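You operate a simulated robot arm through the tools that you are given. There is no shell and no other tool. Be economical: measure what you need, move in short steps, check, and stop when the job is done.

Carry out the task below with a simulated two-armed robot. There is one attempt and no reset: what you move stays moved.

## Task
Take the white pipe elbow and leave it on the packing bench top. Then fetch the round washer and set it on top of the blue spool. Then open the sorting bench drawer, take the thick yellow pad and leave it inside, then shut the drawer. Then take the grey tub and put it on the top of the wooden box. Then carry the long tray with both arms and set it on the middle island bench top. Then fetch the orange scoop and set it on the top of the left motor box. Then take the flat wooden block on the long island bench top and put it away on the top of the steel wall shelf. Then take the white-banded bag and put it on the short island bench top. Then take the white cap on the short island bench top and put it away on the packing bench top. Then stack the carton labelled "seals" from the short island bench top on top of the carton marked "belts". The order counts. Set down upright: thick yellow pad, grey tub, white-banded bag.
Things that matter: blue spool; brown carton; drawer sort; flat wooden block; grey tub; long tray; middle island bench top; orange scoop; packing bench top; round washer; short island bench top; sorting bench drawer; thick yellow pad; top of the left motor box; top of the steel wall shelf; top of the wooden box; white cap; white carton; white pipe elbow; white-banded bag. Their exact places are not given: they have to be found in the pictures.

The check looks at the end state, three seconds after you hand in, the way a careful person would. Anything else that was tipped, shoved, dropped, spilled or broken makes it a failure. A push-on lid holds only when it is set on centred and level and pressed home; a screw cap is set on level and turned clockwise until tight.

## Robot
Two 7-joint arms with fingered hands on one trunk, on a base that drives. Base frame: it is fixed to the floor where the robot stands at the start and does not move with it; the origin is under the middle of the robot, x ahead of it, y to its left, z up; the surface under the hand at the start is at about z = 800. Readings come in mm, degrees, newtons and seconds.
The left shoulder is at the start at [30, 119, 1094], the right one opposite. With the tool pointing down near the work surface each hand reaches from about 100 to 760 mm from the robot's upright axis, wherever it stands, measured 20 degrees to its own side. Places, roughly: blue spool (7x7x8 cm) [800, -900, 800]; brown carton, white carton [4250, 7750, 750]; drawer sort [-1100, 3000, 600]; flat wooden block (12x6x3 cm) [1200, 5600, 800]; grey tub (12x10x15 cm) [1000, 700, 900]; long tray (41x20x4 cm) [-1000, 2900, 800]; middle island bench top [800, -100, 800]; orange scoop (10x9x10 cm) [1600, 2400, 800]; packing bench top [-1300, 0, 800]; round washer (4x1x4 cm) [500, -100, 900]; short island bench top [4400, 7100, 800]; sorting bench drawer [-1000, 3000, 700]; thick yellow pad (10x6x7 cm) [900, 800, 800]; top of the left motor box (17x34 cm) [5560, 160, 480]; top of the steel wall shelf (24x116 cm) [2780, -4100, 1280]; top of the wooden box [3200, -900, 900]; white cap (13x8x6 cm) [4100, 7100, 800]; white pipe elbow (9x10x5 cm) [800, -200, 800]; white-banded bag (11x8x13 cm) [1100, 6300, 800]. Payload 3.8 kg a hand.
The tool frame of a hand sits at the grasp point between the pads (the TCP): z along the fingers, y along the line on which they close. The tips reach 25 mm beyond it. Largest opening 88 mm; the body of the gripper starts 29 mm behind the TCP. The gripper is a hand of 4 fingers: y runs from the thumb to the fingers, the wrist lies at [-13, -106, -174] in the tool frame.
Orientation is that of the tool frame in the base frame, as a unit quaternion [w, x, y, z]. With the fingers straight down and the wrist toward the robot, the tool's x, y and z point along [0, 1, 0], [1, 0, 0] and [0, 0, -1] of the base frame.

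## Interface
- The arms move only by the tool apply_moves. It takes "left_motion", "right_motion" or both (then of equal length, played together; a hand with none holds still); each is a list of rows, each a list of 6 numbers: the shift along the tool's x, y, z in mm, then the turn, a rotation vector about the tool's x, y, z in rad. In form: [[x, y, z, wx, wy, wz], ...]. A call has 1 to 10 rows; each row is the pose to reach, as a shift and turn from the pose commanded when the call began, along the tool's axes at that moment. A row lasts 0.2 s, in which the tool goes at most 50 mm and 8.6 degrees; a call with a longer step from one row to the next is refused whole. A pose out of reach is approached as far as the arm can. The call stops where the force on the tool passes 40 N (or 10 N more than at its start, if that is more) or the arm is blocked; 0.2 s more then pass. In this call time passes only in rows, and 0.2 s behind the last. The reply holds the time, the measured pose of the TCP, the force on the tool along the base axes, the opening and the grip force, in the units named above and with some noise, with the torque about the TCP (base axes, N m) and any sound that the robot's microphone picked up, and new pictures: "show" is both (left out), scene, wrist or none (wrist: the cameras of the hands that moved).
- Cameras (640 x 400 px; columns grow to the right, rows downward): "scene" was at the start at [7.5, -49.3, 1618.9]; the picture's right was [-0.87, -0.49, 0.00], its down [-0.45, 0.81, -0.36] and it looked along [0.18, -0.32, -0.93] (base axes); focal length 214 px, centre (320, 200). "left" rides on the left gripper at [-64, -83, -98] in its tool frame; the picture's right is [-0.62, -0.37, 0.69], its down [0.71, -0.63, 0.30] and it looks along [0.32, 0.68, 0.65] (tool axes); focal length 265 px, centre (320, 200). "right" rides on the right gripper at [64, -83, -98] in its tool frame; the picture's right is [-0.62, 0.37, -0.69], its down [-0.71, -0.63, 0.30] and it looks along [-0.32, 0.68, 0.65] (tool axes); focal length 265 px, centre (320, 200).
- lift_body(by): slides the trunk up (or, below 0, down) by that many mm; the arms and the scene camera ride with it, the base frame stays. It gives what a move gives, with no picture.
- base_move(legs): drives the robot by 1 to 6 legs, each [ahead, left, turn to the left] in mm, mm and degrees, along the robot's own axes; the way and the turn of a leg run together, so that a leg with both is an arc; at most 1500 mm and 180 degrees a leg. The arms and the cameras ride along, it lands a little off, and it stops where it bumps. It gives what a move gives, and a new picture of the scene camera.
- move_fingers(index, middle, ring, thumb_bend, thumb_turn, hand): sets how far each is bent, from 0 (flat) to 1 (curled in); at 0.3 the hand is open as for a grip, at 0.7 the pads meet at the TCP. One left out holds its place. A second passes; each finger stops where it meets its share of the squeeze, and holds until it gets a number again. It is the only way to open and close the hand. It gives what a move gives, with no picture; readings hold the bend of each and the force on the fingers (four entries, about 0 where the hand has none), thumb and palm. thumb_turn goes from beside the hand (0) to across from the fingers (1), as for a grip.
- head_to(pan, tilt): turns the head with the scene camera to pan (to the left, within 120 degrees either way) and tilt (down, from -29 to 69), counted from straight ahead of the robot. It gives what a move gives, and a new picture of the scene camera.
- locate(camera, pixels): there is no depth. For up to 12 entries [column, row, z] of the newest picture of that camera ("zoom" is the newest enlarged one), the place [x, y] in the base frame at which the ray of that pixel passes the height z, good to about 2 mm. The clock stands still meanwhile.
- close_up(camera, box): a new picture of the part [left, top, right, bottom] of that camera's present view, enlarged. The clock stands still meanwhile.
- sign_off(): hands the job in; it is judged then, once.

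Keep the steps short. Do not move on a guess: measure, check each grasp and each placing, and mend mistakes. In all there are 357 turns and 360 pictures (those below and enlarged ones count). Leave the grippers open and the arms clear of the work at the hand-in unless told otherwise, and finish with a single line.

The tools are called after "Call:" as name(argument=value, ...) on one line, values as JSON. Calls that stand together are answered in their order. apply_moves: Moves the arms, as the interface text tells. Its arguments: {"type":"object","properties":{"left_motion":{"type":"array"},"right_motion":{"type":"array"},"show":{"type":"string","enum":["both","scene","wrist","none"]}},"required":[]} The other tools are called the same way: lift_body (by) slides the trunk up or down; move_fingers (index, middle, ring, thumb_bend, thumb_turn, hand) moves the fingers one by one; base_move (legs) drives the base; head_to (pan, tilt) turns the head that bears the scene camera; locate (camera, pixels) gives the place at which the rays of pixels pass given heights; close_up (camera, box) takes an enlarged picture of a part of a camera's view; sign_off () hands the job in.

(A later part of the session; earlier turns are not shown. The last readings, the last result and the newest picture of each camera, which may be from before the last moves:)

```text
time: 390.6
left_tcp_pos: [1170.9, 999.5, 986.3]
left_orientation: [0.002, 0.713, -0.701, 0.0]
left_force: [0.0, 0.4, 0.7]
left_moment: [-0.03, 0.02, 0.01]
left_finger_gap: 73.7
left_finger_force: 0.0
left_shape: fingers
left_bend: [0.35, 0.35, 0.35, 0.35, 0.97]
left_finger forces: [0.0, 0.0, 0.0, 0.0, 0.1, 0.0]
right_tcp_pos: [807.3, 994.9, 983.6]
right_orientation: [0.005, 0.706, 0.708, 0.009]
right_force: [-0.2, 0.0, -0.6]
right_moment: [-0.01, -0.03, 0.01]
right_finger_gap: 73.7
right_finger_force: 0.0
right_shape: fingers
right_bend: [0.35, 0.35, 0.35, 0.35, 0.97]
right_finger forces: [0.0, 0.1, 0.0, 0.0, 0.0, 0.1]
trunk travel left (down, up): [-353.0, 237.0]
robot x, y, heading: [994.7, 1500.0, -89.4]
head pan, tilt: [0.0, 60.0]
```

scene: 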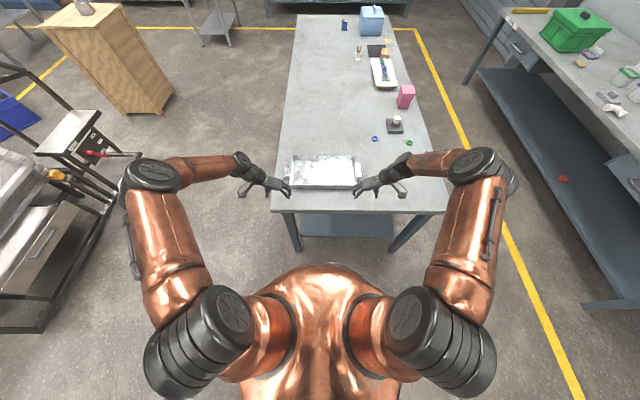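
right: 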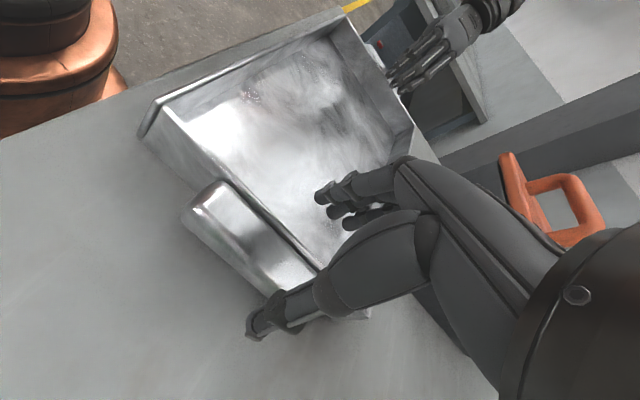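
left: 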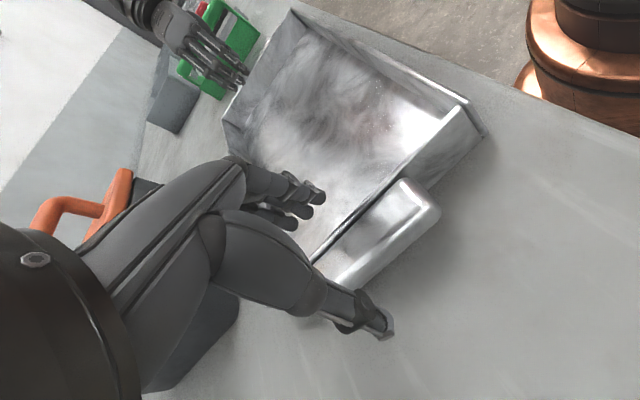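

Tray set down well. Restore both hands to default yaw, raise, and turn to face the next bench.

Call:
apply_moves(left_motion=[[0, 0, -5, 0, 0, -0.149], [0, 0, -10, 0, 0, -0.298], [0, 0, -15, 0, 0, -0.447], [0, 0, -20, 0, 0, -0.596], [0, 0, -25, 0, 0, -0.745], [0, 0, -30, 0, 0, -0.894], [0, 0, -35, 0, 0, -1.043], [0, 0, -40, 0, 0, -1.192], [0, 0, -45, 0, 0, -1.341], [0, 0, -50, 0, 0, -1.49]], right_motion=[[0, 0, -5, 0, 0, 0.149], [0, 0, -10, 0, 0, 0.298], [0, 0, -15, 0, 0, 0.447], [0, 0, -20, 0, 0, 0.596], [0, 0, -25, 0, 0, 0.745], [0, 0, -30, 0, 0, 0.894], [0, 0, -35, 0, 0, 1.043], [0, 0, -40, 0, 0, 1.192], [0, 0, -45, 0, 0, 1.341], [0, 0, -50, 0, 0, 1.49]], show="none")

Call:
base_move(legs=[[0, 0, 180]])

Call:
head_to(pan=-25, tilt=40)

```text
time: 392.8
left_tcp_pos: [1171.9, 997.7, 1035.8]
left_orientation: [0.001, 1.0, -0.03, -0.001]
left_force: [-0.1, -0.2, -0.1]
left_moment: [0.01, 0.0, -0.01]
left_finger_gap: 74.0
left_finger_force: 0.1
left_shape: fingers
left_bend: [0.35, 0.35, 0.35, 0.35, 0.97]
left_finger forces: [0.0, 0.1, 0.0, 0.0, 0.0, 0.0]
right_tcp_pos: [807.4, 993.1, 1033.3]
right_orientation: [-0.002, 0.999, 0.041, 0.011]
right_force: [-0.2, 0.5, 0.2]
right_moment: [-0.03, 0.03, 0.01]
right_finger_gap: 73.7
right_finger_force: 0.1
right_shape: fingers
right_bend: [0.35, 0.35, 0.35, 0.35, 0.97]
right_finger forces: [0.1, 0.0, 0.0, 0.0, 0.0, 0.0]
trunk travel left (down, up): [-353.0, 237.0]
robot x, y, heading: [996.3, 1497.9, -89.4]
head pan, tilt: [0.0, 60.0]
```

```text
time: 400.4
left_tcp_pos: [846.9, 2012.9, 1035.1]
left_orientation: [0.002, 0.065, 0.998, 0.001]
left_force: [-0.1, -0.2, 0.1]
left_moment: [-0.03, 0.0, 0.04]
left_finger_gap: 74.0
left_finger_force: 0.1
left_shape: fingers
left_bend: [0.35, 0.35, 0.35, 0.35, 0.97]
left_finger forces: [0.1, 0.0, 0.0, 0.0, 0.1, 0.1]
right_tcp_pos: [1212.6, 1994.0, 1034.4]
right_orientation: [-0.011, -0.008, 1.0, -0.003]
right_force: [-0.7, 1.6, 0.2]
right_moment: [0.01, -0.01, 0.02]
right_finger_gap: 74.1
right_finger_force: 0.0
right_shape: fingers
right_bend: [0.35, 0.35, 0.35, 0.35, 0.97]
right_finger forces: [0.1, 0.0, 0.0, 0.0, 0.0, 0.0]
trunk travel left (down, up): [-353.0, 237.0]
robot x, y, heading: [993.8, 1498.4, 86.9]
head pan, tilt: [0.0, 60.0]
```

scene: 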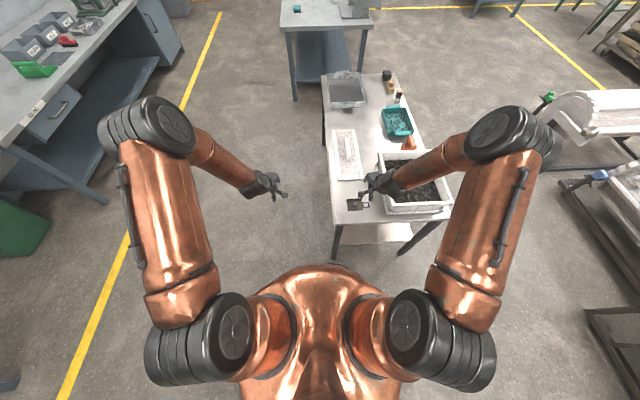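

```text
time: 401.3
left_tcp_pos: [848.3, 2013.1, 1035.8]
left_orientation: [0.001, 0.066, 0.998, 0.0]
left_force: [0.5, -0.2, -0.3]
left_moment: [0.02, 0.0, 0.0]
left_finger_gap: 74.0
left_finger_force: 0.1
left_shape: fingers
left_bend: [0.35, 0.35, 0.35, 0.35, 0.97]
left_finger forces: [0.0, 0.0, 0.0, 0.0, 0.1, 0.1]
right_tcp_pos: [1212.4, 1994.6, 1033.0]
right_orientation: [-0.012, -0.008, 1.0, -0.003]
right_force: [-0.5, -0.4, -0.3]
right_moment: [0.0, 0.0, 0.01]
right_finger_gap: 74.0
right_finger_force: 0.1
right_shape: fingers
right_bend: [0.35, 0.35, 0.35, 0.35, 0.97]
right_finger forces: [0.0, 0.0, 0.0, 0.0, 0.1, 0.0]
trunk travel left (down, up): [-353.0, 237.0]
robot x, y, heading: [992.3, 1497.7, 87.1]
head pan, tilt: [-25.0, 40.0]
```

scene: 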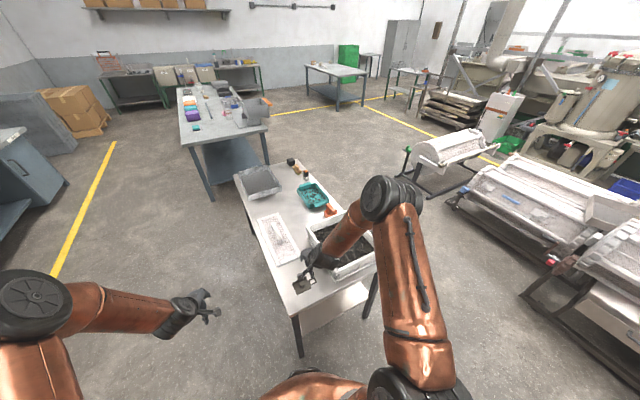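

Call:
close_up(camera="scene", box=[270, 150, 370, 230])

Call:
locate(camera="scene", pixels=[[330, 212, 820], [290, 285, 800], [375, 258, 800], [235, 178, 800], [300, 162, 800], [328, 205, 850], [314, 190, 840]])

```text
5.00 times, centred on (320, 190) of scene
```

zoom: 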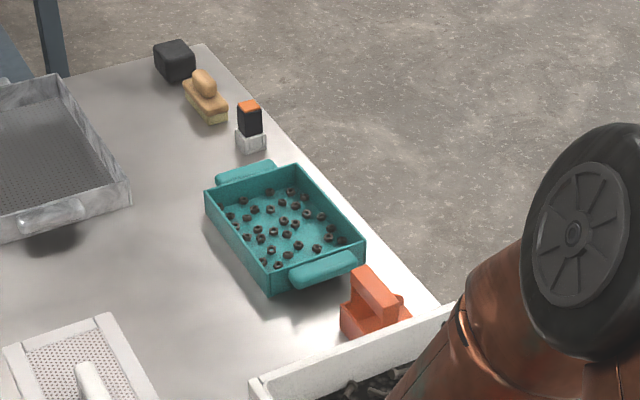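

```text
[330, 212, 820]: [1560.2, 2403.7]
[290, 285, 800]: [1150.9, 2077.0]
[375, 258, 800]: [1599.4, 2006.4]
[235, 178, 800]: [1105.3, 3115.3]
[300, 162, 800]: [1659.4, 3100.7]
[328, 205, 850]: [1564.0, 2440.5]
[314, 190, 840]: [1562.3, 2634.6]
```

Call:
locate(camera="scene", pixels=[[403, 182, 0], [425, 207, 0], [453, 205, 0], [524, 300, 0], [405, 150, 600], [450, 200, 300]])

```text
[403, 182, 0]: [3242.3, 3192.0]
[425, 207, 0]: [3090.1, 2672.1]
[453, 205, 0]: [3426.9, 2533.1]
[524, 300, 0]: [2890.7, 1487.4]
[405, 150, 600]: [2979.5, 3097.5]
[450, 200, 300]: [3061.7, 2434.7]
```

Go round to the bench's right side near the scoop.

Call:
base_move(legs=[[0, -1020, 0], [0, 0, 93], [0, -620, 0]])

Call:
head_to(pan=-15, tilt=60)

```text
time: 413.6
left_tcp_pos: [1526.9, 1899.2, 1035.9]
left_orientation: [0.0, -0.679, 0.734, 0.001]
left_force: [-0.5, 0.4, -0.5]
left_moment: [0.0, -0.04, 0.01]
left_finger_gap: 73.9
left_finger_force: 0.0
left_shape: fingers
left_bend: [0.35, 0.35, 0.35, 0.35, 0.97]
left_finger forces: [0.0, 0.0, 0.0, 0.0, 0.0, 0.0]
right_tcp_pos: [1525.6, 2264.9, 1033.8]
right_orientation: [0.005, 0.732, -0.682, 0.01]
right_force: [0.0, -0.1, -0.3]
right_moment: [0.03, 0.04, 0.0]
right_finger_gap: 73.9
right_finger_force: 0.1
right_shape: fingers
right_bend: [0.35, 0.35, 0.35, 0.35, 0.97]
right_finger forces: [0.1, 0.0, 0.0, 0.0, 0.1, 0.0]
trunk travel left (down, up): [-353.0, 237.0]
robot x, y, heading: [2031.8, 2072.7, 180.0]
head pan, tilt: [-25.0, 40.0]
```

scene: 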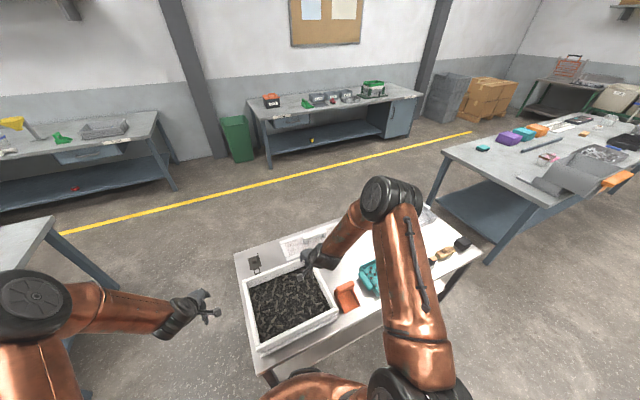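

```text
time: 414.5
left_tcp_pos: [1526.7, 1900.4, 1036.4]
left_orientation: [0.001, -0.678, 0.735, 0.002]
left_force: [-1.0, 0.5, -0.6]
left_moment: [0.02, 0.02, -0.03]
left_finger_gap: 74.2
left_finger_force: 0.0
left_shape: fingers
left_bend: [0.35, 0.35, 0.35, 0.35, 0.97]
left_finger forces: [0.0, 0.1, 0.0, 0.0, 0.1, 0.0]
right_tcp_pos: [1526.2, 2264.7, 1033.9]
right_orientation: [0.006, 0.731, -0.682, 0.01]
right_force: [-1.1, 0.6, -0.4]
right_moment: [-0.01, 0.04, 0.02]
right_finger_gap: 74.1
right_finger_force: 0.0
right_shape: fingers
right_bend: [0.35, 0.35, 0.35, 0.35, 0.97]
right_finger forces: [0.0, 0.1, 0.1, 0.1, 0.1, 0.0]
trunk travel left (down, up): [-353.0, 237.0]
robot x, y, heading: [2029.2, 2073.0, 180.0]
head pan, tilt: [-15.0, 60.0]
```

scene: 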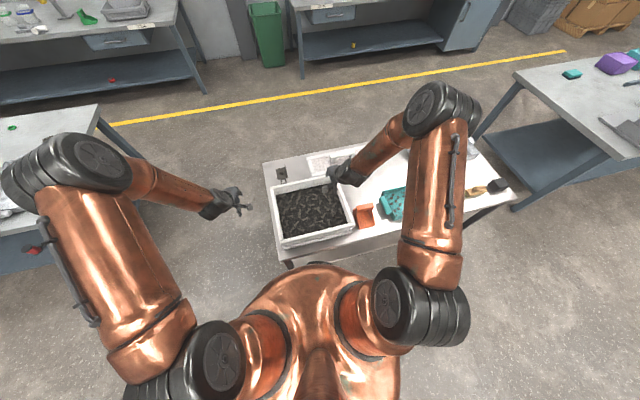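

Call:
close_up(camera="scene", box=[335, 185, 399, 235])

```text
8.00 times, centred on (367, 210) of scene
```

zoom: 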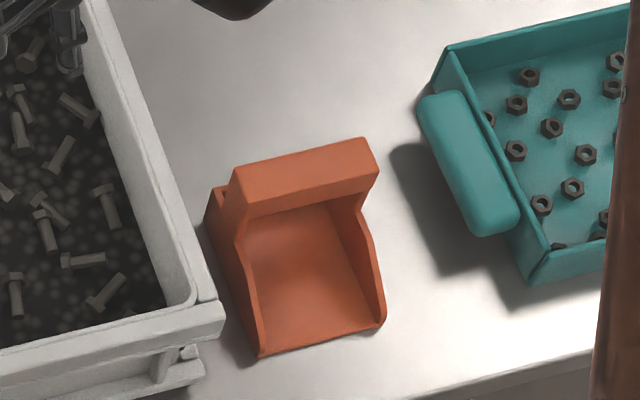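

Call:
locate(camera="zoom", pixels=[[302, 172, 900], [240, 185, 900], [370, 160, 900], [302, 172, 880], [260, 357, 800], [384, 325, 800], [230, 165, 900], [365, 138, 900], [210, 310, 850]])

```text
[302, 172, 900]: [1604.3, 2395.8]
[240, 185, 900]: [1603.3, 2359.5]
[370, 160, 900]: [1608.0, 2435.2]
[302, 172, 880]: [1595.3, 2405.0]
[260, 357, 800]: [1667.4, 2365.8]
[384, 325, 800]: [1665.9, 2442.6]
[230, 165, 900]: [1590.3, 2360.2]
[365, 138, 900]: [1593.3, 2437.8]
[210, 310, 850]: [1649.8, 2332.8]
```

Move the right hand above the scoop's top bar.

Call:
apply_moves(right_motion=[[-34, -20, 0, 0, 0, 0.03], [-68, -40, 0, 0, 0, 0.07], [-102, -60, 20, 0, 0, 0.07], [-135, -78, 40, 0, 0, 0.07], [-135, -78, 84, 0, 0, 0.07]], show="wrist")

Call:
close_up(camera="scene", box=[325, 165, 405, 235])

```text
time: 415.7
left_tcp_pos: [1525.1, 1898.6, 1035.6]
left_orientation: [0.001, -0.679, 0.734, 0.002]
left_force: [-0.7, -0.2, -0.9]
left_moment: [0.02, -0.02, 0.0]
left_finger_gap: 73.7
left_finger_force: 0.1
left_shape: fingers
left_bend: [0.35, 0.35, 0.35, 0.35, 0.97]
left_finger forces: [0.0, 0.0, 0.0, 0.1, 0.1, 0.1]
right_tcp_pos: [1592.3, 2401.3, 947.6]
right_orientation: [0.006, 0.708, -0.706, 0.009]
right_force: [-0.3, -0.1, -0.4]
right_moment: [0.02, -0.04, -0.02]
right_finger_gap: 73.8
right_finger_force: 0.1
right_shape: fingers
right_bend: [0.35, 0.35, 0.35, 0.35, 0.97]
right_finger forces: [0.0, 0.0, 0.0, 0.0, 0.1, 0.0]
trunk travel left (down, up): [-353.0, 237.0]
robot x, y, heading: [2029.4, 2069.9, 179.8]
head pan, tilt: [-15.0, 60.0]
```

right: 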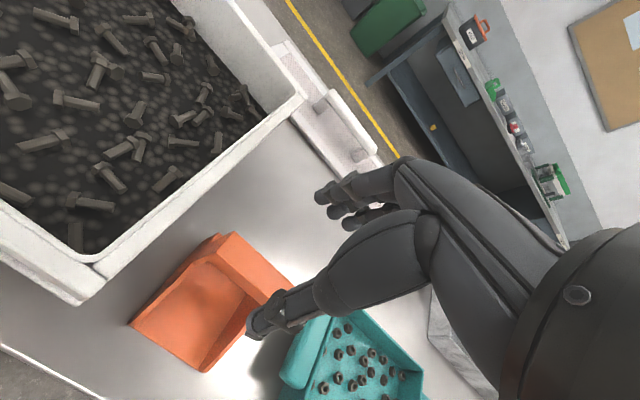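

```text
5.71 times, centred on (365, 200) of scene
```

zoom: 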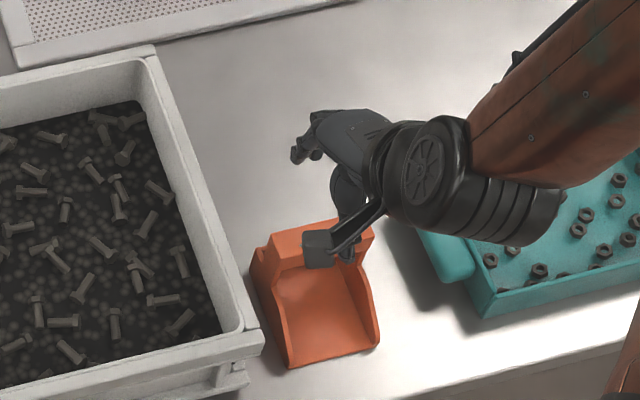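

Call:
locate(camera="right", pixels=[[232, 235, 880], [212, 250, 880], [292, 285, 880], [232, 235, 895], [262, 310, 880], [215, 250, 895]])

Call:
close_up(camera="right", box=[120, 210, 320, 380])

```text
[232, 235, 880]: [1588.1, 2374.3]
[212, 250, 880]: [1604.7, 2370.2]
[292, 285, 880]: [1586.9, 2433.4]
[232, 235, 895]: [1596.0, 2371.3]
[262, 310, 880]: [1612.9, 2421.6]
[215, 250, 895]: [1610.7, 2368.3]
```

```text
2.35 times, centred on (220, 295) of right
```

zoom: 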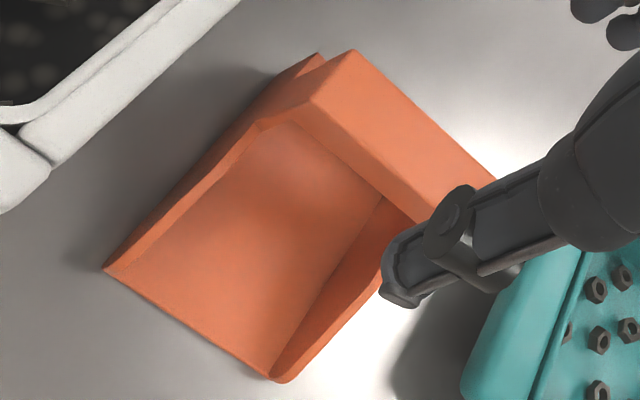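

Descend onto the bar (TCP z≈870) and close.

Call:
apply_moves(right_motion=[[-3, -4, 35, 0, 0, 0], [-3, -4, 65, 0, 0, 0], [-3, -4, 77, 0, 0, 0]], show="none")

Call:
move_fingers(hand="right", index=0.68, middle=0.68, ring=0.68, thumb_bend=0.68)

Call:
close_up(camera="right", box=[120, 150, 420, 370])

```text
time: 416.5
left_tcp_pos: [1527.4, 1900.1, 1036.1]
left_orientation: [0.0, -0.679, 0.734, 0.001]
left_force: [-0.3, -0.1, 0.9]
left_moment: [0.0, 0.03, -0.02]
left_finger_gap: 74.0
left_finger_force: 0.0
left_shape: fingers
left_bend: [0.35, 0.35, 0.35, 0.35, 0.97]
left_finger forces: [0.1, 0.0, 0.0, 0.2, 0.1, 0.0]
right_tcp_pos: [1598.8, 2403.2, 869.8]
right_orientation: [0.006, 0.707, -0.707, 0.011]
right_force: [-0.3, -0.1, 0.4]
right_moment: [0.01, 0.02, -0.03]
right_finger_gap: 74.0
right_finger_force: 0.3
right_shape: fingers
right_bend: [0.35, 0.35, 0.35, 0.35, 0.97]
right_finger forces: [0.0, 0.0, 0.0, 0.1, 0.0, 0.0]
trunk travel left (down, up): [-353.0, 237.0]
robot x, y, heading: [2032.3, 2072.3, 180.2]
head pan, tilt: [-15.0, 60.0]
```

```text
time: 417.5
left_tcp_pos: [1527.3, 1899.3, 1035.5]
left_orientation: [0.0, -0.679, 0.734, 0.002]
left_force: [0.4, -0.3, -0.6]
left_moment: [-0.03, -0.04, -0.01]
left_finger_gap: 73.9
left_finger_force: 0.1
left_shape: fingers
left_bend: [0.35, 0.35, 0.35, 0.35, 0.97]
left_finger forces: [0.1, 0.0, 0.0, 0.1, 0.0, 0.0]
right_tcp_pos: [1596.9, 2403.3, 871.2]
right_orientation: [0.005, 0.707, -0.707, 0.011]
right_force: [1.0, 0.0, 0.6]
right_moment: [0.01, 0.01, -0.01]
right_finger_gap: 3.1
right_finger_force: 0.1
right_shape: fingers
right_bend: [0.68, 0.68, 0.68, 0.68, 0.97]
right_finger forces: [0.1, 0.1, 0.0, 0.0, 0.0, 0.0]
trunk travel left (down, up): [-353.0, 237.0]
robot x, y, heading: [2031.4, 2075.9, 179.7]
head pan, tilt: [-15.0, 60.0]
```

```text
1.82 times, centred on (270, 260) of right
```

zoom: 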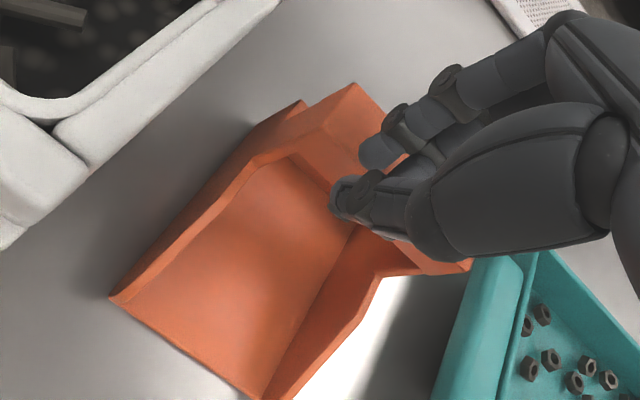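

Call:
locate(camera="zoom", pixels=[[352, 85, 860], [352, 85, 840], [352, 85, 820], [112, 297, 810], [262, 400, 810], [303, 102, 840], [470, 265, 840], [470, 265, 820]])

```text
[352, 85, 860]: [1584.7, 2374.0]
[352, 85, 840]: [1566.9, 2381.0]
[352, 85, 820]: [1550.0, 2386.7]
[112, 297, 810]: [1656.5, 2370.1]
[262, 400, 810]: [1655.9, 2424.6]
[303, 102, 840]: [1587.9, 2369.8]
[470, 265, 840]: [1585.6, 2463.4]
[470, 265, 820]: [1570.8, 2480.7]
```

Triangulation shows the bar's top is only at z≈840, centre ≈(1577,2424). Reopen, raise, shift.

Call:
move_fingers(hand="right", index=0.35, middle=0.35, ring=0.35, thumb_bend=0.35)

Call:
apply_moves(right_motion=[[0, 0, -30, 0, 0, 0], [-21, 20, -30, 0, 0, 0]], show="wrist")

Call:
close_up(camera="right", box=[120, 150, 420, 370])

```text
time: 418.5
left_tcp_pos: [1526.9, 1899.3, 1037.3]
left_orientation: [0.0, -0.679, 0.734, 0.002]
left_force: [-0.4, -0.2, 0.6]
left_moment: [0.0, 0.01, 0.02]
left_finger_gap: 73.7
left_finger_force: 0.1
left_shape: fingers
left_bend: [0.35, 0.35, 0.35, 0.35, 0.97]
left_finger forces: [0.0, 0.0, 0.0, 0.0, 0.0, 0.1]
right_tcp_pos: [1598.3, 2402.9, 870.2]
right_orientation: [0.005, 0.708, -0.707, 0.01]
right_force: [0.4, 0.3, 0.2]
right_moment: [0.02, -0.01, 0.01]
right_finger_gap: 73.8
right_finger_force: 0.0
right_shape: fingers
right_bend: [0.35, 0.35, 0.35, 0.35, 0.97]
right_finger forces: [0.0, 0.1, 0.0, 0.0, 0.0, 0.0]
trunk travel left (down, up): [-353.0, 237.0]
robot x, y, heading: [2030.9, 2074.3, 179.7]
head pan, tilt: [-15.0, 60.0]
```

```text
time: 419.1
left_tcp_pos: [1526.6, 1899.4, 1036.2]
left_orientation: [0.0, -0.679, 0.734, 0.002]
left_force: [0.0, -0.6, 0.1]
left_moment: [0.0, 0.0, 0.02]
left_finger_gap: 73.9
left_finger_force: 0.0
left_shape: fingers
left_bend: [0.35, 0.35, 0.35, 0.35, 0.97]
left_finger forces: [0.0, 0.0, 0.1, 0.0, 0.0, 0.1]
right_tcp_pos: [1579.2, 2425.2, 900.7]
right_orientation: [0.005, 0.708, -0.706, 0.01]
right_force: [-0.1, 0.1, -0.4]
right_moment: [-0.01, -0.02, 0.04]
right_finger_gap: 73.7
right_finger_force: 0.1
right_shape: fingers
right_bend: [0.35, 0.35, 0.35, 0.35, 0.97]
right_finger forces: [0.1, 0.1, 0.1, 0.1, 0.0, 0.1]
trunk travel left (down, up): [-353.0, 237.0]
robot x, y, heading: [2034.0, 2071.8, 180.0]
head pan, tilt: [-15.0, 60.0]
```

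right: 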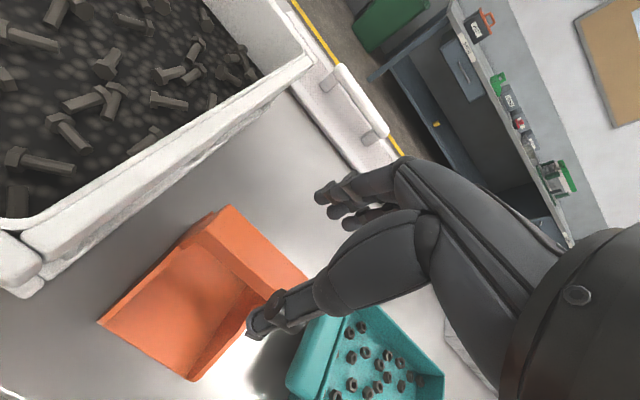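

```text
1.82 times, centred on (270, 260) of right
```

zoom: 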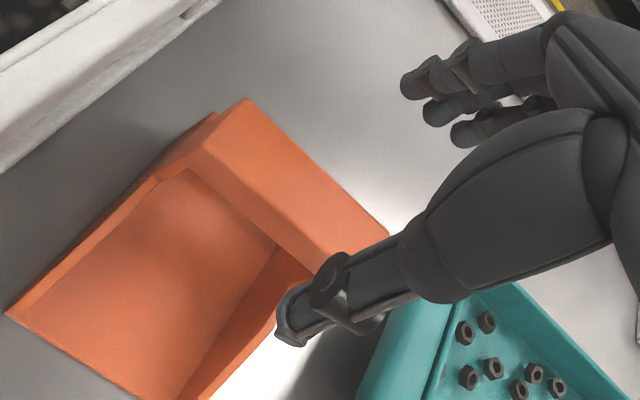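

Call:
locate(camera="zoom", pixels=[[247, 98, 870], [247, 98, 850], [247, 98, 840], [390, 235, 850], [390, 235, 840], [205, 145, 850], [205, 145, 840], [8, 310, 805], [140, 395, 803]])

```text
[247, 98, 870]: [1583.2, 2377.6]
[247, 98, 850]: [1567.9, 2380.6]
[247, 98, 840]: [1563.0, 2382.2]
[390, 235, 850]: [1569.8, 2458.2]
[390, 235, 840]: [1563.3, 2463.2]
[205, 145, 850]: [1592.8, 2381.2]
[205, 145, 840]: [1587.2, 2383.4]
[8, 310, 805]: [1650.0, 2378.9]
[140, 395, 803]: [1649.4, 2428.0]
```

Bar ≈ x 1567–1591, y 2381–2459, top ≈850. Descend to TCP z≈840 and close.

Call:
apply_moves(right_motion=[[5, 0, 30, 0, 0, 0], [5, 0, 60, 0, 0, 0]], show="none")

Call:
move_fingers(hand="right", index=0.66, middle=0.66, ring=0.66, thumb_bend=0.66)

Call:
close_up(camera="right", box=[120, 150, 420, 370])

```text
time: 419.7
left_tcp_pos: [1526.2, 1900.9, 1036.4]
left_orientation: [0.0, -0.68, 0.733, 0.0]
left_force: [-0.2, -0.7, 0.5]
left_moment: [0.0, -0.01, -0.01]
left_finger_gap: 73.8
left_finger_force: 0.1
left_shape: fingers
left_bend: [0.35, 0.35, 0.35, 0.35, 0.97]
left_finger forces: [0.0, 0.1, 0.0, 0.1, 0.0, 0.0]
right_tcp_pos: [1579.5, 2420.2, 839.3]
right_orientation: [0.005, 0.708, -0.706, 0.01]
right_force: [-0.7, -0.5, -0.3]
right_moment: [0.03, 0.02, 0.01]
right_finger_gap: 73.8
right_finger_force: 0.1
right_shape: fingers
right_bend: [0.35, 0.35, 0.35, 0.35, 0.97]
right_finger forces: [0.1, 0.0, 0.0, 0.1, 0.1, 0.0]
trunk travel left (down, up): [-353.0, 237.0]
robot x, y, heading: [2030.0, 2073.1, 179.9]
head pan, tilt: [-15.0, 60.0]
```

```text
time: 420.7
left_tcp_pos: [1527.4, 1899.5, 1036.8]
left_orientation: [0.0, -0.679, 0.734, 0.002]
left_force: [0.3, 0.3, -0.2]
left_moment: [-0.01, 0.0, 0.04]
left_finger_gap: 73.9
left_finger_force: 0.1
left_shape: fingers
left_bend: [0.35, 0.35, 0.35, 0.35, 0.97]
left_finger forces: [0.1, 0.0, 0.1, 0.1, 0.0, 0.0]
right_tcp_pos: [1578.6, 2418.7, 839.2]
right_orientation: [0.005, 0.708, -0.707, 0.011]
right_force: [0.5, -0.2, -0.3]
right_moment: [-0.04, -0.02, -0.01]
right_finger_gap: 20.2
right_finger_force: 4.9
right_shape: fingers
right_bend: [0.61, 0.63, 0.64, 0.59, 0.96]
right_finger forces: [2.7, 1.9, 0.8, 0.1, 5.5, 0.1]
trunk travel left (down, up): [-353.0, 237.0]
robot x, y, heading: [2033.1, 2072.3, 180.1]
head pan, tilt: [-15.0, 60.0]
```

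```text
1.82 times, centred on (270, 260) of right
```

zoom: 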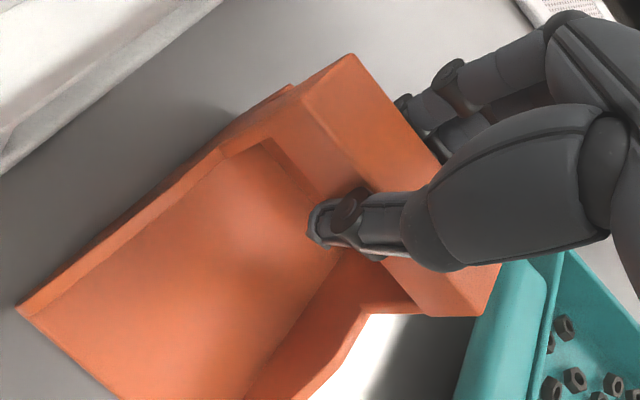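

Gripped at 20 mm gap. Tighten a little and lift.

Call:
move_fingers(hand="right", index=0.71, middle=0.72, ring=0.72, thumb_bend=0.7)

Call:
apply_moves(right_motion=[[0, 0, -25, 0, 0, 0], [0, 0, -65, 0, 0, 0], [0, 0, -105, 0, 0, 0], [0, 0, -145, 0, 0, 0], [0, 0, -180, 0, 0, 0]], show="wrist")

```text
time: 421.7
left_tcp_pos: [1526.8, 1899.5, 1036.2]
left_orientation: [0.0, -0.679, 0.734, 0.002]
left_force: [0.3, 0.0, -0.2]
left_moment: [0.03, 0.01, 0.0]
left_finger_gap: 73.9
left_finger_force: 0.0
left_shape: fingers
left_bend: [0.35, 0.35, 0.35, 0.35, 0.97]
left_finger forces: [0.0, 0.0, 0.0, 0.1, 0.0, 0.1]
right_tcp_pos: [1579.2, 2419.3, 839.3]
right_orientation: [0.005, 0.708, -0.706, 0.011]
right_force: [0.6, -0.6, 0.5]
right_moment: [-0.04, -0.07, 0.03]
right_finger_gap: 19.1
right_finger_force: 11.3
right_shape: fingers
right_bend: [0.64, 0.66, 0.71, 0.59, 0.95]
right_finger forces: [5.4, 3.5, 2.1, 0.0, 11.1, 0.0]
trunk travel left (down, up): [-353.0, 237.0]
robot x, y, heading: [2028.5, 2070.3, 180.1]
head pan, tilt: [-15.0, 60.0]
```

```text
time: 422.9
left_tcp_pos: [1526.8, 1899.2, 1036.3]
left_orientation: [0.0, -0.68, 0.734, 0.002]
left_force: [0.1, -0.8, -0.5]
left_moment: [-0.02, 0.0, -0.01]
left_finger_gap: 73.7
left_finger_force: 0.2
left_shape: fingers
left_bend: [0.35, 0.35, 0.35, 0.35, 0.97]
left_finger forces: [0.0, 0.0, 0.0, 0.0, 0.0, 0.0]
right_tcp_pos: [1579.5, 2424.5, 1020.1]
right_orientation: [0.006, 0.707, -0.707, 0.01]
right_force: [-0.4, 0.8, -0.3]
right_moment: [0.01, 0.0, 0.0]
right_finger_gap: 19.0
right_finger_force: 11.1
right_shape: fingers
right_bend: [0.63, 0.67, 0.71, 0.59, 0.95]
right_finger forces: [5.6, 3.6, 1.9, 0.0, 11.1, 0.0]
trunk travel left (down, up): [-353.0, 237.0]
robot x, y, heading: [2027.2, 2071.1, 180.1]
head pan, tilt: [-15.0, 60.0]
```

right: 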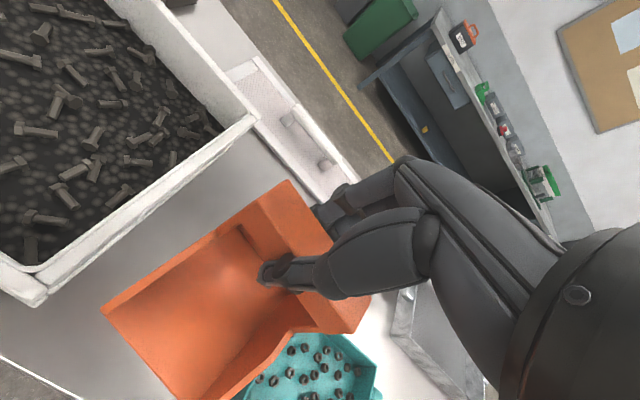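

Scoop held. Drive toward the motor area.

Call:
base_move(legs=[[0, 1500, 0], [0, 1150, 0], [0, 0, 180]])

Call:
head_to(pan=15, tilt=22)

```text
time: 443.1
left_tcp_pos: [2539.3, -379.8, 1036.5]
left_orientation: [0.001, 0.723, 0.691, -0.001]
left_force: [-0.7, 0.0, -0.8]
left_moment: [-0.02, -0.03, -0.01]
left_finger_gap: 73.9
left_finger_force: 0.1
left_shape: fingers
left_bend: [0.35, 0.35, 0.35, 0.35, 0.97]
left_finger forces: [0.0, 0.1, 0.0, 0.0, 0.0, 0.1]
right_tcp_pos: [2501.7, -904.1, 1018.8]
right_orientation: [-0.01, 0.696, 0.718, 0.005]
right_force: [0.0, -1.2, -1.1]
right_moment: [-0.02, -0.02, 0.03]
right_finger_gap: 18.4
right_finger_force: 9.5
right_shape: fingers
right_bend: [0.64, 0.67, 0.71, 0.6, 0.95]
right_finger forces: [5.0, 3.4, 1.6, 0.0, 10.1, 0.1]
trunk travel left (down, up): [-353.0, 237.0]
robot x, y, heading: [2038.1, -561.5, 1.7]
head pan, tilt: [-15.0, 60.0]
```

scene: 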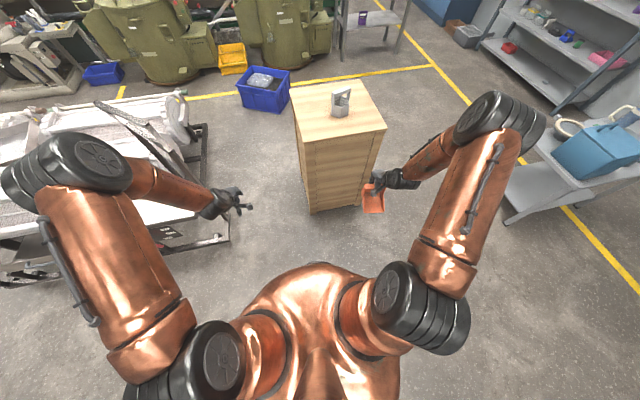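

```text
time: 444.2
left_tcp_pos: [2538.3, -379.2, 1036.8]
left_orientation: [0.001, 0.723, 0.691, 0.0]
left_force: [-0.9, -0.4, -0.4]
left_moment: [0.0, -0.01, -0.02]
left_finger_gap: 73.8
left_finger_force: 0.2
left_shape: fingers
left_bend: [0.35, 0.35, 0.35, 0.35, 0.97]
left_finger forces: [0.1, 0.0, 0.0, 0.0, 0.1, 0.0]
right_tcp_pos: [2502.4, -906.9, 1019.3]
right_orientation: [-0.011, 0.697, 0.717, 0.006]
right_force: [-0.5, 0.4, -1.6]
right_moment: [0.01, -0.03, -0.01]
right_finger_gap: 18.6
right_finger_force: 10.1
right_shape: fingers
right_bend: [0.64, 0.67, 0.71, 0.6, 0.95]
right_finger forces: [5.0, 3.5, 1.5, 0.1, 10.0, 0.0]
trunk travel left (down, up): [-353.0, 237.0]
robot x, y, heading: [2035.3, -566.8, 1.7]
head pan, tilt: [15.0, 22.0]
```

scene: 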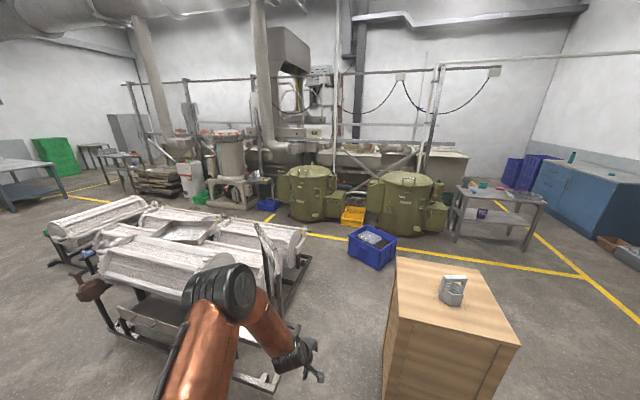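

Call:
close_up(camera="scene", box=[240, 140, 460, 270])

Call:
locate(camera="scene", pixels=[[333, 197, 480], [432, 208, 480], [283, 182, 480], [278, 385, 0], [310, 265, 0], [370, 270, 0], [350, 228, 0], [305, 218, 0]])

```text
2.91 times, centred on (350, 205) of scene
```

zoom: 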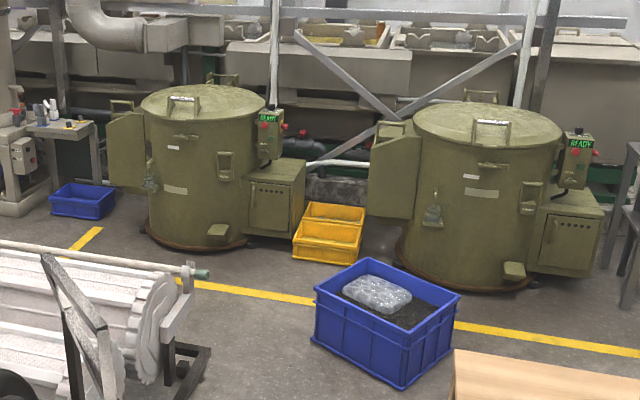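

```text
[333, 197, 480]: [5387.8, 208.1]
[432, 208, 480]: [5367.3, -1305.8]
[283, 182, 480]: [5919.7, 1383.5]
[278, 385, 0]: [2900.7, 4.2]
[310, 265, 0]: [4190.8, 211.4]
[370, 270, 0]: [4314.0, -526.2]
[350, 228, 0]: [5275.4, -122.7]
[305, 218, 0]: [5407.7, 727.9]
```

Call:
locate(camera="scene", pixels=[[348, 254, 0], [379, 268, 0], [397, 243, 0], [308, 263, 0], [342, 224, 0], [362, 226, 0], [341, 219, 0], [326, 214, 0], [400, 258, 885], [397, 257, 885]])

```text
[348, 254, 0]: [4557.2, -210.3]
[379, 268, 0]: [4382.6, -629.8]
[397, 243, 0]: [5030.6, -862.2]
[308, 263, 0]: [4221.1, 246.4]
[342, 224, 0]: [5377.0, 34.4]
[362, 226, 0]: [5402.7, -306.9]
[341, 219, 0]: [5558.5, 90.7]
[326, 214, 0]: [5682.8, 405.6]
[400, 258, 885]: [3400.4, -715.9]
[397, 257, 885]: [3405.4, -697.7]
```

The direct gap to the left motor box is too narrow (machine foot vs. blue bin). Take the route around the north of the machines.

Call:
base_move(legs=[[0, 1500, -1.7], [0, 1500, 0], [0, 1200, 0]])

Call:
head_to(pan=-15, tilt=25)

```text
time: 462.5
left_tcp_pos: [2433.5, 3487.6, 1036.2]
left_orientation: [0.002, 0.671, 0.742, 0.0]
left_force: [-1.5, -0.5, -0.7]
left_moment: [-0.01, -0.01, -0.01]
left_finger_gap: 74.2
left_finger_force: 0.0
left_shape: fingers
left_bend: [0.35, 0.35, 0.35, 0.35, 0.97]
left_finger forces: [0.0, 0.0, 0.0, 0.0, 0.0, 0.1]
right_tcp_pos: [2475.3, 2962.6, 1019.0]
right_orientation: [-0.01, 0.642, 0.767, 0.003]
right_force: [0.0, 0.6, -0.8]
right_moment: [-0.03, -0.05, -0.03]
right_finger_gap: 18.2
right_finger_force: 10.0
right_shape: fingers
right_bend: [0.64, 0.67, 0.71, 0.6, 0.95]
right_finger forces: [5.1, 3.5, 1.5, 0.0, 10.1, 0.0]
trunk travel left (down, up): [-353.0, 237.0]
robot x, y, heading: [1970.7, 3232.6, 10.0]
head pan, tilt: [15.0, 22.0]
stopped in leg 3: the robot was blocked; the commanded pose is now the measured one
```

scene: 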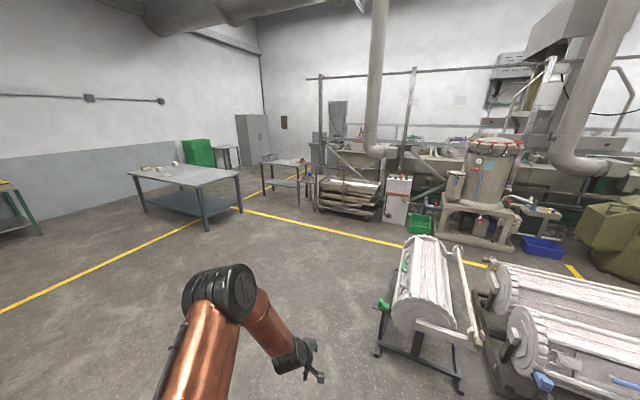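

```text
time: 463.5
left_tcp_pos: [2435.4, 3486.5, 1037.3]
left_orientation: [0.001, 0.671, 0.742, 0.001]
left_force: [0.2, 0.4, 0.4]
left_moment: [0.01, -0.02, 0.0]
left_finger_gap: 73.8
left_finger_force: 0.0
left_shape: fingers
left_bend: [0.35, 0.35, 0.35, 0.35, 0.97]
left_finger forces: [0.0, 0.0, 0.0, 0.0, 0.0, 0.0]
right_tcp_pos: [2476.6, 2960.3, 1018.8]
right_orientation: [-0.011, 0.643, 0.766, 0.004]
right_force: [0.1, 0.2, -1.0]
right_moment: [0.03, 0.0, 0.01]
right_finger_gap: 18.6
right_finger_force: 10.1
right_shape: fingers
right_bend: [0.64, 0.67, 0.71, 0.6, 0.95]
right_finger forces: [5.1, 3.3, 1.6, 0.1, 10.0, 0.1]
trunk travel left (down, up): [-353.0, 237.0]
robot x, y, heading: [1967.7, 3229.1, 10.2]
head pan, tilt: [-15.0, 25.0]
```

scene: 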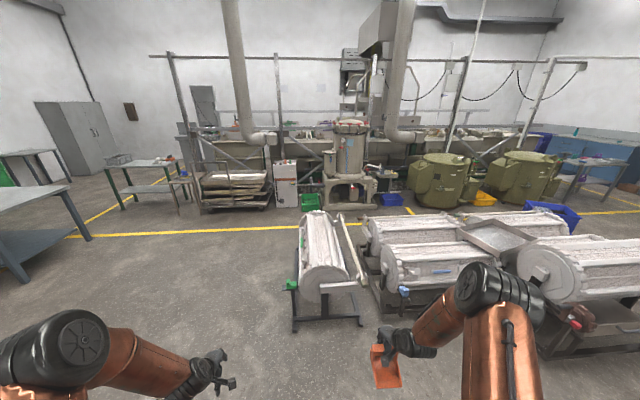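

Blocked; look to the left to see what was touched.

Call:
head_to(pan=85, tilt=45)

```text
time: 465.2
left_tcp_pos: [2435.2, 3487.5, 1036.4]
left_orientation: [0.002, 0.671, 0.742, 0.0]
left_force: [0.3, -0.2, 0.2]
left_moment: [0.01, -0.01, 0.05]
left_finger_gap: 73.8
left_finger_force: 0.2
left_shape: fingers
left_bend: [0.35, 0.35, 0.35, 0.35, 0.97]
left_finger forces: [0.0, 0.1, 0.0, 0.1, 0.0, 0.1]
right_tcp_pos: [2476.8, 2961.5, 1018.9]
right_orientation: [-0.01, 0.642, 0.767, 0.004]
right_force: [-0.2, 0.7, -1.1]
right_moment: [0.0, -0.05, -0.01]
right_finger_gap: 18.4
right_finger_force: 10.9
right_shape: fingers
right_bend: [0.64, 0.67, 0.71, 0.6, 0.95]
right_finger forces: [5.1, 3.4, 1.6, 0.1, 10.1, 0.0]
trunk travel left (down, up): [-353.0, 237.0]
robot x, y, heading: [1970.5, 3229.1, 10.1]
head pan, tilt: [85.0, 45.0]
```

scene: 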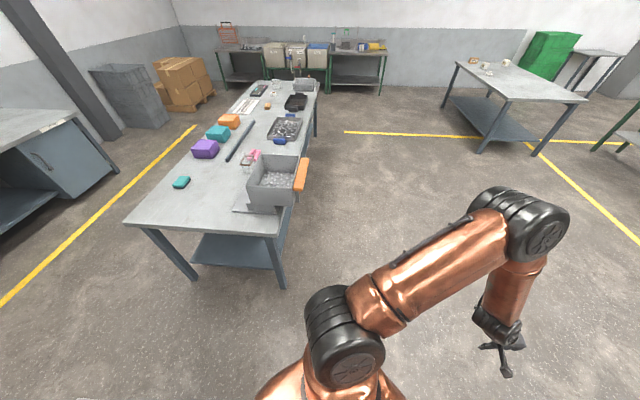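

Call:
locate(camera="scene", pixels=[[283, 288, 0], [277, 238, 800], [127, 224, 800], [195, 280, 0], [302, 172, 900], [270, 230, 800], [318, 85, 800]])

Call:
close_up(camera="scene", box=[120, 80, 400, 300])

```text
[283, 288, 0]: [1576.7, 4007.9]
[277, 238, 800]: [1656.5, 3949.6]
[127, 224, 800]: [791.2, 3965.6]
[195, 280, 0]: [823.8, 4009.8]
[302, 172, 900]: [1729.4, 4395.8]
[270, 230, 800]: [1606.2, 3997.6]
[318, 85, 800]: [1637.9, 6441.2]
```

```text
1.82 times, centred on (260, 190) of scene
```

zoom: 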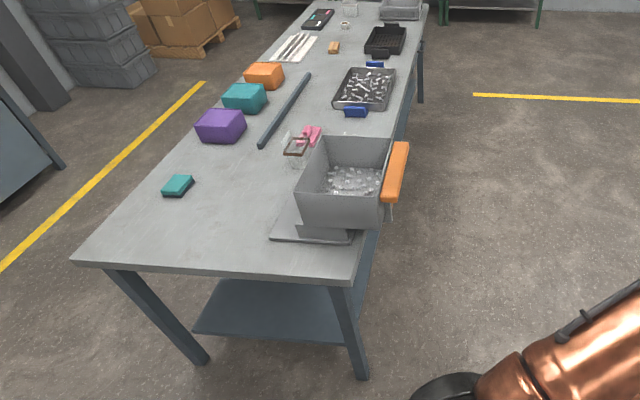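

Move away from bench 2 (behind) and look at it.

Call:
base_move(legs=[[300, 0, -10], [0, 400, 0]])

Call:
head_to(pan=-118, tilt=35)

```text
time: 469.4
left_tcp_pos: [2779.1, 3821.7, 1036.7]
left_orientation: [0.002, 0.738, 0.675, -0.001]
left_force: [-0.4, -0.2, 0.3]
left_moment: [0.0, -0.01, -0.01]
left_finger_gap: 73.7
left_finger_force: 0.0
left_shape: fingers
left_bend: [0.35, 0.35, 0.35, 0.35, 0.97]
left_finger forces: [0.0, 0.0, 0.1, 0.0, 0.0, 0.1]
right_tcp_pos: [2720.9, 3296.9, 1018.6]
right_orientation: [-0.01, 0.711, 0.703, 0.005]
right_force: [-0.2, -0.3, -1.2]
right_moment: [0.01, 0.01, 0.01]
right_finger_gap: 18.6
right_finger_force: 10.0
right_shape: fingers
right_bend: [0.64, 0.67, 0.71, 0.6, 0.95]
right_finger forces: [5.2, 3.4, 1.5, 0.1, 9.9, 0.1]
trunk travel left (down, up): [-353.0, 237.0]
robot x, y, heading: [2277.6, 3653.0, -0.5]
head pan, tilt: [85.0, 45.0]
```

scene: 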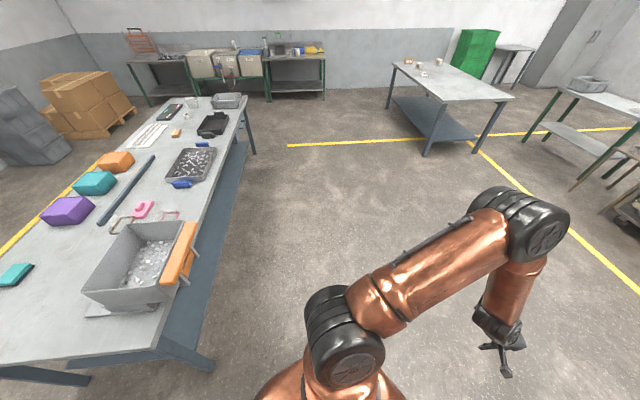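

```text
time: 472.4
left_tcp_pos: [2779.4, 3821.2, 1036.9]
left_orientation: [0.003, 0.738, 0.675, 0.0]
left_force: [0.6, 0.5, -0.3]
left_moment: [-0.03, -0.01, 0.02]
left_finger_gap: 73.9
left_finger_force: 0.1
left_shape: fingers
left_bend: [0.35, 0.35, 0.35, 0.35, 0.97]
left_finger forces: [0.0, 0.0, 0.0, 0.1, 0.0, 0.0]
right_tcp_pos: [2721.4, 3296.2, 1019.1]
right_orientation: [-0.009, 0.711, 0.703, 0.005]
right_force: [0.6, 0.3, -1.0]
right_moment: [0.01, -0.01, 0.0]
right_finger_gap: 18.6
right_finger_force: 9.9
right_shape: fingers
right_bend: [0.64, 0.67, 0.71, 0.6, 0.95]
right_finger forces: [5.2, 3.5, 1.5, 0.0, 10.0, 0.1]
trunk travel left (down, up): [-353.0, 237.0]
robot x, y, heading: [2270.6, 3657.8, -0.6]
head pan, tilt: [-118.0, 35.0]
```

scene: 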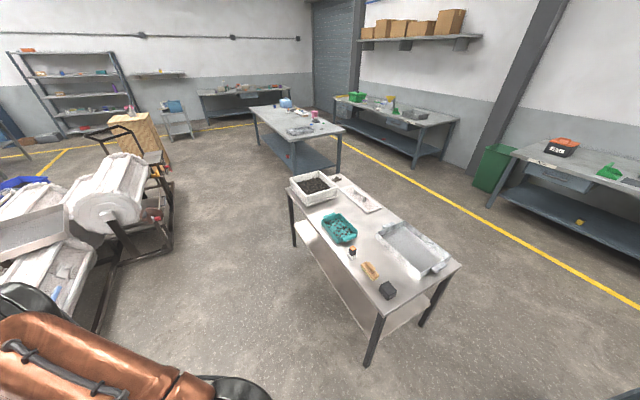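

Call:
locate(camera="scene", pixels=[[370, 322, 800], [461, 265, 800], [290, 180, 800], [322, 198, 850], [130, 255, 0], [175, 240, 0]])

Call:
head_to(pan=-20, tilt=30)

```text
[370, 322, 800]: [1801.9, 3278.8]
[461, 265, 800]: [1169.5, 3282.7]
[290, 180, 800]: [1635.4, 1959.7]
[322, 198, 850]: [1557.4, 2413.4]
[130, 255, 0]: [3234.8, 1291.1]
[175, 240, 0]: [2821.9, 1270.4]
```

```text
time: 474.1
left_tcp_pos: [2779.6, 3820.3, 1036.3]
left_orientation: [0.002, 0.737, 0.676, -0.001]
left_force: [-0.1, 0.1, 0.1]
left_moment: [-0.01, -0.03, -0.01]
left_finger_gap: 74.2
left_finger_force: 0.1
left_shape: fingers
left_bend: [0.35, 0.35, 0.35, 0.35, 0.97]
left_finger forces: [0.0, 0.0, 0.0, 0.0, 0.0, 0.0]
right_tcp_pos: [2720.6, 3297.7, 1020.1]
right_orientation: [-0.01, 0.712, 0.702, 0.005]
right_force: [0.1, -0.2, -1.2]
right_moment: [0.01, -0.01, -0.02]
right_finger_gap: 18.3
right_finger_force: 10.0
right_shape: fingers
right_bend: [0.64, 0.67, 0.71, 0.6, 0.95]
right_finger forces: [5.1, 3.4, 1.5, 0.0, 10.0, 0.0]
trunk travel left (down, up): [-353.0, 237.0]
robot x, y, heading: [2272.1, 3653.6, -0.7]
head pan, tilt: [-20.0, 30.0]
```

scene: 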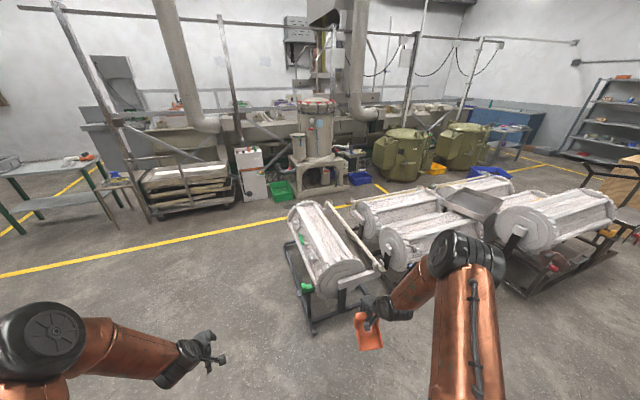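

Call:
locate(camera="scene", pixels=[[313, 335, 0], [288, 248, 0], [380, 290, 0], [200, 235, 0], [280, 200, 0], [345, 192, 0], [150, 222, 0], [370, 190, 0], [400, 180, 0], [382, 207, 0]])

```text
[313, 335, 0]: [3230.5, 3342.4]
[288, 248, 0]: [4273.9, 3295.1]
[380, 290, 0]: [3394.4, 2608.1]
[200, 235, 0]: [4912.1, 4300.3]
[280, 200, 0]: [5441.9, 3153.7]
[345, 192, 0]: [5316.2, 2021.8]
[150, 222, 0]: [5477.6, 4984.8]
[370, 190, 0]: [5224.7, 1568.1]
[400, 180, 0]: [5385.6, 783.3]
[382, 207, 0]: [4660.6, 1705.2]
```

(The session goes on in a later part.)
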